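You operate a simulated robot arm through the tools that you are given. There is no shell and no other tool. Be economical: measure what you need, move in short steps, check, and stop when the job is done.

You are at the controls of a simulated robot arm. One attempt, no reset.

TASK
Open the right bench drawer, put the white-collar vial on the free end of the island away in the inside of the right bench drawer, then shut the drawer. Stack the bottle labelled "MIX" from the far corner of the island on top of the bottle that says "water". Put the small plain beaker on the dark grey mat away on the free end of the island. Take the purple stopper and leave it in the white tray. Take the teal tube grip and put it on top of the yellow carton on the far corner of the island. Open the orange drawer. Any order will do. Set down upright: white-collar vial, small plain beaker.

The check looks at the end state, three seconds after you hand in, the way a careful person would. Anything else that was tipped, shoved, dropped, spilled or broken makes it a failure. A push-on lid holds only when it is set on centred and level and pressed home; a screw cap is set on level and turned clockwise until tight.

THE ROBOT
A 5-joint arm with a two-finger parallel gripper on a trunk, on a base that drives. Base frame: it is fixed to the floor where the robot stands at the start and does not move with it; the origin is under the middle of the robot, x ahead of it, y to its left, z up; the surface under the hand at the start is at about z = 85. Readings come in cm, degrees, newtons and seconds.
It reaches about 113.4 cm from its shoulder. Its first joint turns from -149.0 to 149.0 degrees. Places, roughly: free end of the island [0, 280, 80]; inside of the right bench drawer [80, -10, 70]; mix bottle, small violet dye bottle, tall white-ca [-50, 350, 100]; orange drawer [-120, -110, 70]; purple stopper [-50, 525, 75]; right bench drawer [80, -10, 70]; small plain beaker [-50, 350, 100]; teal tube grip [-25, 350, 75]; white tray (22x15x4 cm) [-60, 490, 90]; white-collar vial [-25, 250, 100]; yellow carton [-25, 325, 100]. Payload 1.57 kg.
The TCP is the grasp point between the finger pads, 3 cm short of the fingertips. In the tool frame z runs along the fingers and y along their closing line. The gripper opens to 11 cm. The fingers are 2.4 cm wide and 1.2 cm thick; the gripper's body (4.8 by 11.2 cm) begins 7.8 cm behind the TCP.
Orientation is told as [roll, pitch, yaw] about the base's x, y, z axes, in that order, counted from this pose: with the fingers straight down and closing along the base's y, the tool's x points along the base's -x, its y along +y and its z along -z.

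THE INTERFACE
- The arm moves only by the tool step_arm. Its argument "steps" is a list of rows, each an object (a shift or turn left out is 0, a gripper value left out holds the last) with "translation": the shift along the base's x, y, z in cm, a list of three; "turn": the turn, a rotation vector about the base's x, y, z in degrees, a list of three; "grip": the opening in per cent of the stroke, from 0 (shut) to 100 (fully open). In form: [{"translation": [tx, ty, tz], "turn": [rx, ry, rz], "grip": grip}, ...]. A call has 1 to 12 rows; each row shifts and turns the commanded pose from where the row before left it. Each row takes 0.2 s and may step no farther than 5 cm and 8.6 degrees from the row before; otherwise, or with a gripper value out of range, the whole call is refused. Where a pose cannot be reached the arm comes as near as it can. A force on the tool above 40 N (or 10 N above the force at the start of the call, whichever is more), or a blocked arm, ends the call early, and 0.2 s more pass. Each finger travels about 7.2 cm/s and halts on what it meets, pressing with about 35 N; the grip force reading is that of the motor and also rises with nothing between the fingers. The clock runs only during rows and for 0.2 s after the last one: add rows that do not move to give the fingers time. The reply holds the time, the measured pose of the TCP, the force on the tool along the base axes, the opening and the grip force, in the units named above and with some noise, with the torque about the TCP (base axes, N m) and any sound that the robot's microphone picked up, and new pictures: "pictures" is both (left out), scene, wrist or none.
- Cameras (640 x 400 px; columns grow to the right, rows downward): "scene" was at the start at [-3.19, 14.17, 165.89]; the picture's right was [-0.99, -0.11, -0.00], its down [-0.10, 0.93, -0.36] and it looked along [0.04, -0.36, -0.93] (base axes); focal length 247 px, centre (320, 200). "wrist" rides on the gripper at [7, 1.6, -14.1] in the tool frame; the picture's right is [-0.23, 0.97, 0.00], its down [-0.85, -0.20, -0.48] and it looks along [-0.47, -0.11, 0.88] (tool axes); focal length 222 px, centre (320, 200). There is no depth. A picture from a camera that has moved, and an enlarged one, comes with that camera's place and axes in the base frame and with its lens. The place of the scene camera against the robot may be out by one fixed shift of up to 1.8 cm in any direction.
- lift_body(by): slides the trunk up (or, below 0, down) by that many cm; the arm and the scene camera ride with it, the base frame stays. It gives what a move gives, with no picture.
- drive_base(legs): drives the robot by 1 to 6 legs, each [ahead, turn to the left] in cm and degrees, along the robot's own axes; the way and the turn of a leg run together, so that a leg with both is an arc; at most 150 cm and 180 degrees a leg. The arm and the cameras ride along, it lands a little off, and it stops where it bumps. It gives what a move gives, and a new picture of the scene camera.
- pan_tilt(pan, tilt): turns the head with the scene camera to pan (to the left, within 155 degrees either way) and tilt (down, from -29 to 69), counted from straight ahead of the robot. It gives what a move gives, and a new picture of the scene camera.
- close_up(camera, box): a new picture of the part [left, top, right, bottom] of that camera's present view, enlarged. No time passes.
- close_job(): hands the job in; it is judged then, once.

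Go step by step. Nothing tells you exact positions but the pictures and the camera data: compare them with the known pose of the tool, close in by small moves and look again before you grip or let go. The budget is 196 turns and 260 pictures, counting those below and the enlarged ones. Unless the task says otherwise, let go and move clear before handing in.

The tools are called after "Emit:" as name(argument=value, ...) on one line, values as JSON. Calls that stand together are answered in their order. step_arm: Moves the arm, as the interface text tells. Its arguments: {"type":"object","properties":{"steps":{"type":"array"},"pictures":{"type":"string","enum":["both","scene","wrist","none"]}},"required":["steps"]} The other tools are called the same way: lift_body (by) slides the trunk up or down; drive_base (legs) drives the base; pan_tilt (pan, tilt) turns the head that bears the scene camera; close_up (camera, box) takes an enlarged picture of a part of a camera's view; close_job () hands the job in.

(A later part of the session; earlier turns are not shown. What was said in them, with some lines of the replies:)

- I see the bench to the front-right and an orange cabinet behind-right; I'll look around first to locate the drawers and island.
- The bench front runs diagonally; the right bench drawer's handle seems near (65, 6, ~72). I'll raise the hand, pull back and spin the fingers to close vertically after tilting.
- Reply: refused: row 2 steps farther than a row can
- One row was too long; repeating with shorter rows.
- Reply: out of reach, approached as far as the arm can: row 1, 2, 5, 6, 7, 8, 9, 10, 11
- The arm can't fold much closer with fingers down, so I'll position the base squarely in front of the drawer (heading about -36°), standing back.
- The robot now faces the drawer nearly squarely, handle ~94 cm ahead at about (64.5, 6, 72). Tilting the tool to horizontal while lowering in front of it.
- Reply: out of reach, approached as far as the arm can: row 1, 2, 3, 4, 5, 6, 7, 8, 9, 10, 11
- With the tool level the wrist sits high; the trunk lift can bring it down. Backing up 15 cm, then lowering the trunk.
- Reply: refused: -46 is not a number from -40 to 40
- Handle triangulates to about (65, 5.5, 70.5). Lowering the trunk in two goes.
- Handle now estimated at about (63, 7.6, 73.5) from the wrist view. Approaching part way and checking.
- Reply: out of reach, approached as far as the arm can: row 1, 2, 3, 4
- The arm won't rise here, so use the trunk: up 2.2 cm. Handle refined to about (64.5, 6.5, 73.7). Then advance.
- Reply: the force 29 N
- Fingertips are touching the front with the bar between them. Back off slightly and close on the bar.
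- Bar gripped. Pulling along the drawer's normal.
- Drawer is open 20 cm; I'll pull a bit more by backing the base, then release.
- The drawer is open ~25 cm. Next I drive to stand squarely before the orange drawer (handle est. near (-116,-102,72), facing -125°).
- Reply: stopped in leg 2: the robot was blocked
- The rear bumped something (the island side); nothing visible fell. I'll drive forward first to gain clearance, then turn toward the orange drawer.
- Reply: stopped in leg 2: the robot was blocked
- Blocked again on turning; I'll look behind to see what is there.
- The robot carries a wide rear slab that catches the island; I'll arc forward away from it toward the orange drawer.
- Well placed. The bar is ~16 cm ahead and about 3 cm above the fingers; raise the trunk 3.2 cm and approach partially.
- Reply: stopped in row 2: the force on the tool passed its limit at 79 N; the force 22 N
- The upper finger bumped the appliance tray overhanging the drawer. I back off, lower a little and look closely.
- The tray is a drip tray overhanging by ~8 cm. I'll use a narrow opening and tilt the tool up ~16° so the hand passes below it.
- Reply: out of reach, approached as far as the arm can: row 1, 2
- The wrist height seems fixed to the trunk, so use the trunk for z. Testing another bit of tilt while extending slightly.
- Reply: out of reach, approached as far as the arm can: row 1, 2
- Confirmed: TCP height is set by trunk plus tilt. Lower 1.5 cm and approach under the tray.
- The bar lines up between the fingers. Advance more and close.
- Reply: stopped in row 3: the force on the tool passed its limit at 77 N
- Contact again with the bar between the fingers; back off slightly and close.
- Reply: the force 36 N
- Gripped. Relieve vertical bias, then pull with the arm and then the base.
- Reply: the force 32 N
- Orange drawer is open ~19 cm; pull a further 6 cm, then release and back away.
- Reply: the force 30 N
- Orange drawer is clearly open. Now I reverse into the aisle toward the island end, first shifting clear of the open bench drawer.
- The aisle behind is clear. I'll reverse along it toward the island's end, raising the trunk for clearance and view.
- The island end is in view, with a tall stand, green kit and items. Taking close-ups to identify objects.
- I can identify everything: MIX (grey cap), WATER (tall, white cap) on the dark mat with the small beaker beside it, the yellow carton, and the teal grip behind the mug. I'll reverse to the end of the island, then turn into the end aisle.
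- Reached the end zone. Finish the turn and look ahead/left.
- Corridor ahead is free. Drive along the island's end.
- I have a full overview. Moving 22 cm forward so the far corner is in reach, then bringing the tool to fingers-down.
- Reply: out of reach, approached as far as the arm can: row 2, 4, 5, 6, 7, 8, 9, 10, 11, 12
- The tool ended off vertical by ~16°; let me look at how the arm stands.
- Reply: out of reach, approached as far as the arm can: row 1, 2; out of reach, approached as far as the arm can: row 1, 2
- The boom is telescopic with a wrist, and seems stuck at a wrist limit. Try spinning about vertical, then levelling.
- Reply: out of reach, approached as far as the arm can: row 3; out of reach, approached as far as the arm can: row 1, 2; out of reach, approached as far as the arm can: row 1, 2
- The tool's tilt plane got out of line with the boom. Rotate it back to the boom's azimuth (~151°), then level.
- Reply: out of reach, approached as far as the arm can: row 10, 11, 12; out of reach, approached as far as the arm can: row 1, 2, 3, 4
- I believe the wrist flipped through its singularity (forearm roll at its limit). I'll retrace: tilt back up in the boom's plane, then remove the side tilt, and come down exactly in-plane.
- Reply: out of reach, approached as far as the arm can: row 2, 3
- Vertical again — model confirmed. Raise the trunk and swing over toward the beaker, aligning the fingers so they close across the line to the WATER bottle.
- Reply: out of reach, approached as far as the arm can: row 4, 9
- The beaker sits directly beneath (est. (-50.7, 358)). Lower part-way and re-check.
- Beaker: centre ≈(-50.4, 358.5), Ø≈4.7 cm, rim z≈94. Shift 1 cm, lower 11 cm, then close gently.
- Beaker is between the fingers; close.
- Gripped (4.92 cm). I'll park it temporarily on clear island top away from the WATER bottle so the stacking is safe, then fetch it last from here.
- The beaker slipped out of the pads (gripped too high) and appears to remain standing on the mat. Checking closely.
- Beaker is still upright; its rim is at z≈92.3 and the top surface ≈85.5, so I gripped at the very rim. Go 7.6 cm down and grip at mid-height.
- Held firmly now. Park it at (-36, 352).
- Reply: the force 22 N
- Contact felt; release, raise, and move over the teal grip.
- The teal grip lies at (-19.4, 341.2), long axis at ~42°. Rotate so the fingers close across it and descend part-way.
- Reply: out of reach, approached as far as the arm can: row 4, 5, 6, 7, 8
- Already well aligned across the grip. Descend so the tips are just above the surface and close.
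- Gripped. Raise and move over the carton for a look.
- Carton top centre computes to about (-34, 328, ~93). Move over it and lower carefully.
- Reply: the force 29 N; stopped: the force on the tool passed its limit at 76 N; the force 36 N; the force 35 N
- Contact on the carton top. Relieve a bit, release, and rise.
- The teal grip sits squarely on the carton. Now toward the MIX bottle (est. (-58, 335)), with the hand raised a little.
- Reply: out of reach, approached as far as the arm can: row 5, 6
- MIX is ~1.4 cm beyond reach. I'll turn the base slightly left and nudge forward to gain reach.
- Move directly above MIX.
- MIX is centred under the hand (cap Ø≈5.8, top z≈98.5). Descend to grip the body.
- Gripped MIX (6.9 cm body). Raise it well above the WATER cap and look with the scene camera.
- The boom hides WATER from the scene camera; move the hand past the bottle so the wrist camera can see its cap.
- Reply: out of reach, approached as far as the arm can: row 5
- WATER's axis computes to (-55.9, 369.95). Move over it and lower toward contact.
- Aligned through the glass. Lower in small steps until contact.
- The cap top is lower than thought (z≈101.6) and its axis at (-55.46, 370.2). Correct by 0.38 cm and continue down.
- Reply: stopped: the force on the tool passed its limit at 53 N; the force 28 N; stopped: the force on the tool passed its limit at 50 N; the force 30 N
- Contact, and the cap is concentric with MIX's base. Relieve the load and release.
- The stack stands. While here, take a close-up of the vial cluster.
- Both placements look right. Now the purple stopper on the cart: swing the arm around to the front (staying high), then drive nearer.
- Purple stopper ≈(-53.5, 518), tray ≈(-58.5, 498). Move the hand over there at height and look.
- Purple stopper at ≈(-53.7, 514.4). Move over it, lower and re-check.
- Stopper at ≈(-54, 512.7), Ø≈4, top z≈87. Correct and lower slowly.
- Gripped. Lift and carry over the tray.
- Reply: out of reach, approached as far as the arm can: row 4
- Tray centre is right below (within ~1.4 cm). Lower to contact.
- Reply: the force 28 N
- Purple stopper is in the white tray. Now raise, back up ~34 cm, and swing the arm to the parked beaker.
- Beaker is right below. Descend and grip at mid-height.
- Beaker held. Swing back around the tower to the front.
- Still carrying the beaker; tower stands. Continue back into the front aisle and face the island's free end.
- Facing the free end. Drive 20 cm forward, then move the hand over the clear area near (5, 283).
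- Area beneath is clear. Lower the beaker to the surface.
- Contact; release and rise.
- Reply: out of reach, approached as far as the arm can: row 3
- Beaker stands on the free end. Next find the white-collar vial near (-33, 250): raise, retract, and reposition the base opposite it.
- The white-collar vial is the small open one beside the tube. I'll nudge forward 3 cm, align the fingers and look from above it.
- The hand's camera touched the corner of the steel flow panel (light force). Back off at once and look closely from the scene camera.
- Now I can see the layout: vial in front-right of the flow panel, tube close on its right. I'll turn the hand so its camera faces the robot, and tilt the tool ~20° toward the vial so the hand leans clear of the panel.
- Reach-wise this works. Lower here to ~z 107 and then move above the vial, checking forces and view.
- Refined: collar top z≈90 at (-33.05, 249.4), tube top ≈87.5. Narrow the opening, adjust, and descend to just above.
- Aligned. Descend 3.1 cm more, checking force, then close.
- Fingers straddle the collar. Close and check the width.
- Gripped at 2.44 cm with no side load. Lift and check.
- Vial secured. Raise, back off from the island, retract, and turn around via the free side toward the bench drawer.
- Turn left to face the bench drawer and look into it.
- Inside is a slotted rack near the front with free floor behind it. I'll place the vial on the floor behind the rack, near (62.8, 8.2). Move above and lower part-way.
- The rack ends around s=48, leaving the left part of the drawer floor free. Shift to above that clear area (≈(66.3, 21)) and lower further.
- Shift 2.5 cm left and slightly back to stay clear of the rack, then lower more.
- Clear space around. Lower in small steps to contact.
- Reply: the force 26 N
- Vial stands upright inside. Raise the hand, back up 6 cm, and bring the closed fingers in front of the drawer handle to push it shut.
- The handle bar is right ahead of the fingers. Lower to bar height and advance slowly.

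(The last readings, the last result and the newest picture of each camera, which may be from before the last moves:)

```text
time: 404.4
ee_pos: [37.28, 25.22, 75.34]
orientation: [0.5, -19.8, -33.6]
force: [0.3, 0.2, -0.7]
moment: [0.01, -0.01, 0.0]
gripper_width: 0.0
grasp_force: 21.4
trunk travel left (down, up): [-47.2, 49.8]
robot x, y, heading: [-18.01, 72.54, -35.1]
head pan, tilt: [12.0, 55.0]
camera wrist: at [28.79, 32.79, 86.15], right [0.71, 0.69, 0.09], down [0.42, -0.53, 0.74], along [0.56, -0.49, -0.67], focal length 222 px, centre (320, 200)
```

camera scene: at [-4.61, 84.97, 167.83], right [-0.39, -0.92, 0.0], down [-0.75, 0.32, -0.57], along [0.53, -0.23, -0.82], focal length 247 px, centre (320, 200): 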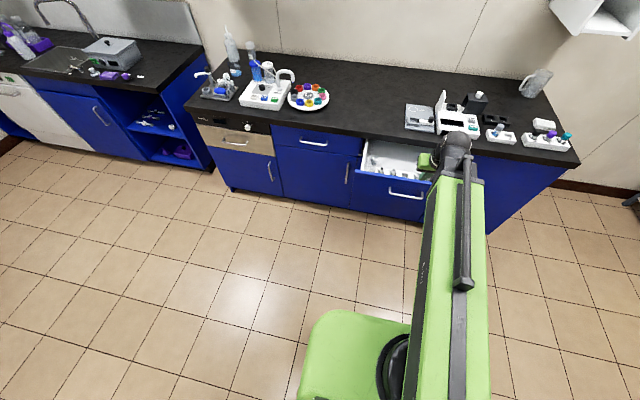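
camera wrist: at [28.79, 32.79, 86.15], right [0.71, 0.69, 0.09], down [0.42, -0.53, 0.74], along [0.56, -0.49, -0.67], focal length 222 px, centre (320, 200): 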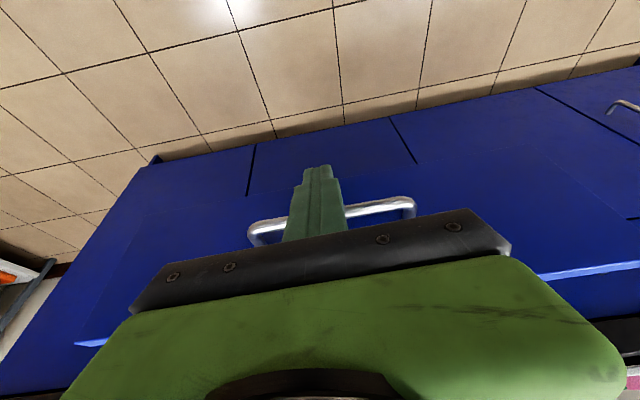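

Push gently at ~4 cm/s.

Emit:
step_arm(steps=[{"translation": [0.6, -0.43, 0]}, {"translation": [0.6, -0.43, 0]}, {"translation": [0.6, -0.43, 0]}, {"translation": [0.6, -0.43, 0]}, {"translation": [0.6, -0.43, 0]}, {"translation": [0.6, -0.43, 0]}, {"translation": [0.6, -0.43, 0]}, {"translation": [0.6, -0.43, 0]}, {"translation": [0.6, -0.43, 0]}, {"translation": [0.6, -0.43, 0]}, {"translation": [0.6, -0.43, 0]}, {"translation": [0.6, -0.43, 0]}], pictures="wrist")

```text
time: 407.1
ee_pos: [44.55, 19.99, 75.2]
orientation: [0.5, -19.9, -33.6]
force: [-0.3, -0.1, -1.0]
moment: [-0.04, 0.0, 0.02]
gripper_width: 0.0
grasp_force: 21.2
trunk travel left (down, up): [-47.2, 49.8]
robot x, y, heading: [-18.05, 72.35, -35.1]
head pan, tilt: [12.0, 55.0]
camera wrist: at [35.95, 27.6, 86.14], right [0.71, 0.69, 0.09], down [0.42, -0.53, 0.74], along [0.56, -0.49, -0.67], focal length 222 px, centre (320, 200)
```

wrist: 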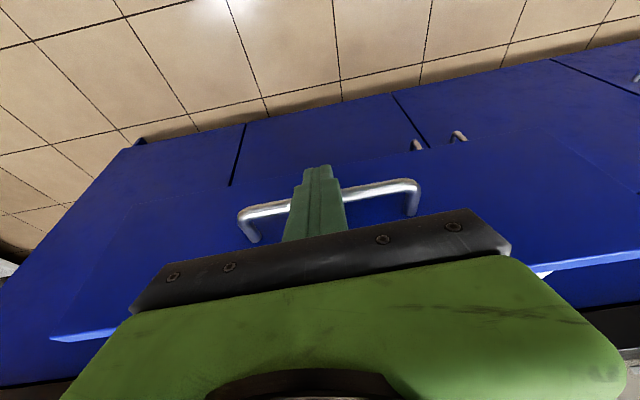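

The drawer is moving in with the push. Continue.

Emit:
step_arm(steps=[{"translation": [0.6, -0.43, 0]}, {"translation": [0.6, -0.43, 0]}, {"translation": [0.6, -0.43, 0]}, {"translation": [0.6, -0.43, 0]}, {"translation": [0.6, -0.43, 0]}, {"translation": [0.6, -0.43, 0]}, {"translation": [0.6, -0.43, 0]}, {"translation": [0.6, -0.43, 0]}, {"translation": [0.6, -0.43, 0]}, {"translation": [0.6, -0.43, 0]}, {"translation": [0.6, -0.43, 0]}, {"translation": [0.6, -0.43, 0]}], pictures="wrist")

```text
time: 409.6
ee_pos: [51.89, 14.89, 75.26]
orientation: [0.5, -19.9, -33.7]
force: [0.1, -0.6, -0.3]
moment: [0.0, -0.01, 0.0]
gripper_width: 0.0
grasp_force: 21.6
trunk travel left (down, up): [-47.2, 49.8]
robot x, y, heading: [-18.08, 72.33, -35.4]
head pan, tilt: [12.0, 55.0]
camera wrist: at [43.25, 22.44, 86.14], right [0.71, 0.69, 0.09], down [0.42, -0.53, 0.74], along [0.56, -0.49, -0.67], focal length 222 px, centre (320, 200)
```

wrist: 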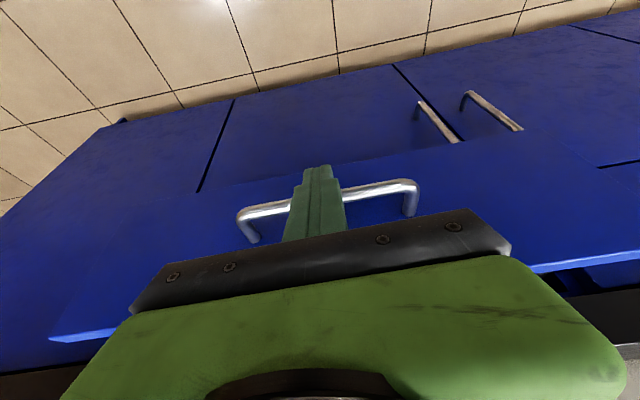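

Emit:
step_arm(steps=[{"translation": [0.6, -0.43, 0]}, {"translation": [0.6, -0.43, 0]}, {"translation": [0.6, -0.43, 0]}, {"translation": [0.6, -0.43, 0]}, {"translation": [0.6, -0.43, 0]}, {"translation": [0.6, -0.43, 0]}, {"translation": [0.6, -0.43, 0]}, {"translation": [0.6, -0.43, 0]}, {"translation": [0.6, -0.43, 0]}, {"translation": [0.6, -0.43, 0]}, {"translation": [0.4, -0.28, 0]}, {"translation": [0.4, -0.28, 0]}], pictures="wrist")

```text
time: 412.2
ee_pos: [58.63, 10.09, 75.25]
orientation: [0.5, -19.9, -33.6]
force: [-1.4, -0.2, -0.5]
moment: [0.05, 0.03, 0.04]
gripper_width: 0.0
grasp_force: 21.6
trunk travel left (down, up): [-47.2, 49.8]
robot x, y, heading: [-17.88, 72.89, -35.2]
head pan, tilt: [12.0, 55.0]
camera wrist: at [49.99, 17.63, 86.14], right [0.71, 0.69, 0.09], down [0.42, -0.53, 0.74], along [0.56, -0.49, -0.67], focal length 222 px, centre (320, 200)
```

wrist: 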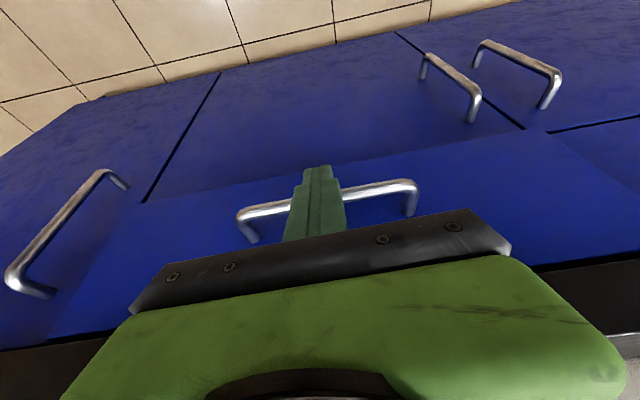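

Nearly shut; slow down for the last few cm.

Emit:
step_arm(steps=[{"translation": [0.35, -0.25, 0]}, {"translation": [0.35, -0.25, 0]}, {"translation": [0.35, -0.25, 0]}, {"translation": [0.35, -0.25, 0]}, {"translation": [0.35, -0.25, 0]}, {"translation": [0.35, -0.25, 0]}, {"translation": [0.35, -0.25, 0]}, {"translation": [0.35, -0.25, 0]}, {"translation": [0.3, -0.2, 0]}, {"translation": [0, 0, 0]}], pictures="wrist")

```text
time: 413.4
ee_pos: [59.76, 9.28, 75.12]
orientation: [0.6, -19.0, -33.7]
force: [-4.8, 3.1, -2.0]
moment: [0.04, 0.12, -0.02]
gripper_width: 0.0
grasp_force: 21.3
trunk travel left (down, up): [-47.2, 49.8]
robot x, y, heading: [-18.1, 72.55, -35.3]
head pan, tilt: [12.0, 55.0]
stopped in row 5: the force on the tool passed its limit at 47 N (the readings are from after the stop); the commanded pose is now the measured one
camera wrist: at [51.3, 16.66, 86.21], right [0.72, 0.69, 0.08], down [0.43, -0.53, 0.73], along [0.55, -0.49, -0.68], focal length 222 px, centre (320, 200)
```

wrist: 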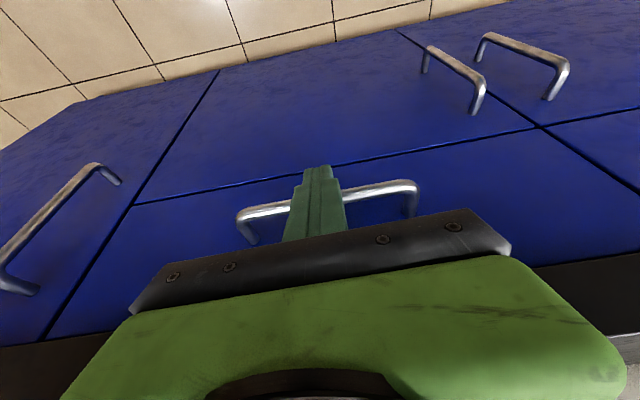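

It stopped firmly and the seams look flush. Retreat and verify.

Emit:
step_arm(steps=[{"translation": [-3, 2.1, 0]}, {"translation": [-3, 2.1, 0]}, {"translation": [-3, 2.1, 0]}, {"translation": [0, 0, 0]}], pictures="none")

Emit:
drive_base(legs=[[-12, 0]])

Emit:
close_up(camera="scene", box=[280, 110, 440, 210])

Emit:
close_up(camera="wrist", box=[60, 0, 580, 325])

```text
time: 414.4
ee_pos: [50.63, 15.59, 75.17]
orientation: [0.5, -19.1, -33.6]
force: [-0.6, -0.6, 1.0]
moment: [-0.03, 0.01, 0.01]
gripper_width: 0.01
grasp_force: 21.0
trunk travel left (down, up): [-47.2, 49.8]
robot x, y, heading: [-17.91, 72.39, -35.4]
head pan, tilt: [12.0, 55.0]
```

```text
time: 415.7
ee_pos: [40.84, 22.35, 75.16]
orientation: [0.5, -19.1, -33.6]
force: [-0.9, -0.1, -0.6]
moment: [0.02, 0.03, 0.02]
gripper_width: 0.0
grasp_force: 21.6
trunk travel left (down, up): [-47.2, 49.8]
robot x, y, heading: [-28.13, 79.52, -35.1]
head pan, tilt: [12.0, 55.0]
camera scene: at [-14.36, 91.85, 144.83], right [-0.39, -0.92, 0.0], down [-0.75, 0.32, -0.57], along [0.53, -0.23, -0.82], focal length 247 px, centre (320, 200)
```

scene: 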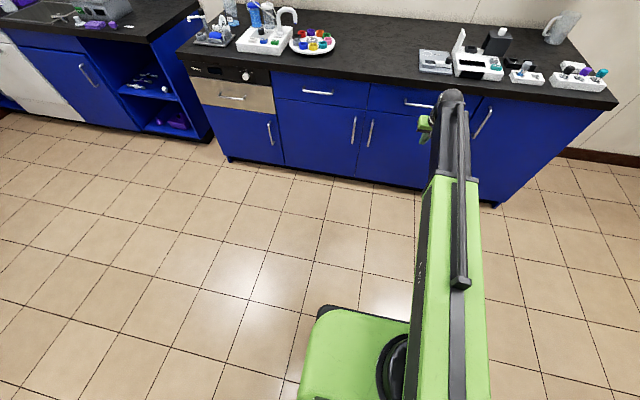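

```text
4.00 times, centred on (360, 160) of scene
camera zoom: at [-14.36, 91.85, 144.83], right [-0.39, -0.92, 0.0], down [-0.75, 0.32, -0.57], along [0.53, -0.23, -0.82], focal length 987 px, centre (160, 360)
```

zoom: 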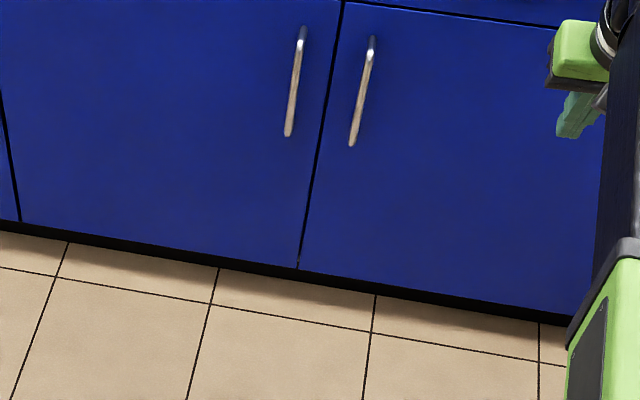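

```text
1.23 times, centred on (320, 162) of wrist
camera zoom: at [32.34, 29.91, 86.17], right [0.72, 0.69, 0.08], down [0.43, -0.53, 0.73], along [0.55, -0.49, -0.68], focal length 273 px, centre (320, 246)
```

zoom: 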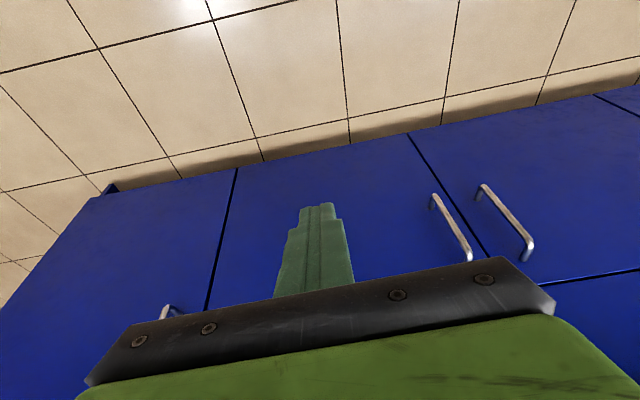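

Emit:
close_up(camera="scene", box=[260, 50, 500, 200])

```text
2.67 times, centred on (380, 125) of scene
camera zoom: at [-14.36, 91.85, 144.83], right [-0.39, -0.92, 0.0], down [-0.75, 0.32, -0.57], along [0.53, -0.23, -0.82], focal length 658 px, centre (160, 400)
```

zoom: 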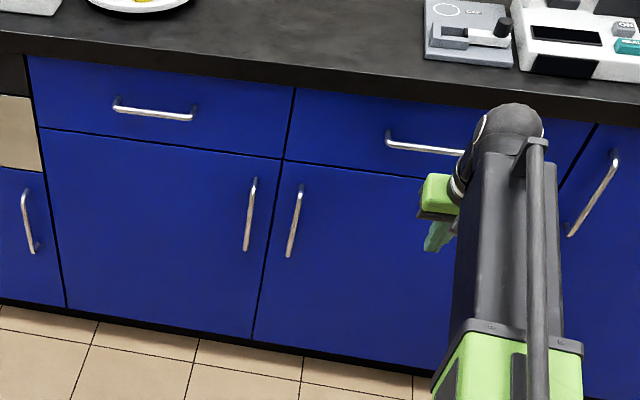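

The right bench drawer is flush with its neighbour. The other items were all seen in place from my last views, the gripper is empty and the arm is clear, so I'm handing in.

Emit:
close_job()

```text
The job is handed in.
```

I finished every part of the task and handed it in:

- **Right bench drawer:** opened, then shut again after the vial went in. It sits flush with the drawer beside it.
- **White-collar vial:** standing upright on the drawer floor when I let go. I did not look inside again after shutting the drawer.
- **MIX bottle:** stacked on the white-capped WATER bottle, and still standing when last seen.
- **Small plain beaker:** standing on the free end of the island. On the first try it slipped from the fingers, but it stayed upright on its mat.
- **Purple stopper:** in the white tray.
- **Teal tube grip:** on top of the yellow carton.
- **Orange drawer:** open about 25 cm.

I bumped a few things along the way:

- The robot's rear touched what I took to be the island twice early on.
- A finger hit the tray that overhangs the orange drawer with 79 N.
- The hand lightly touched the steel flow panel, or the "USED" bin on top of it.

In the pictures afterwards none of these looked tipped or clearly moved, though I could not rule out a shift of about a centimetre in the tray.
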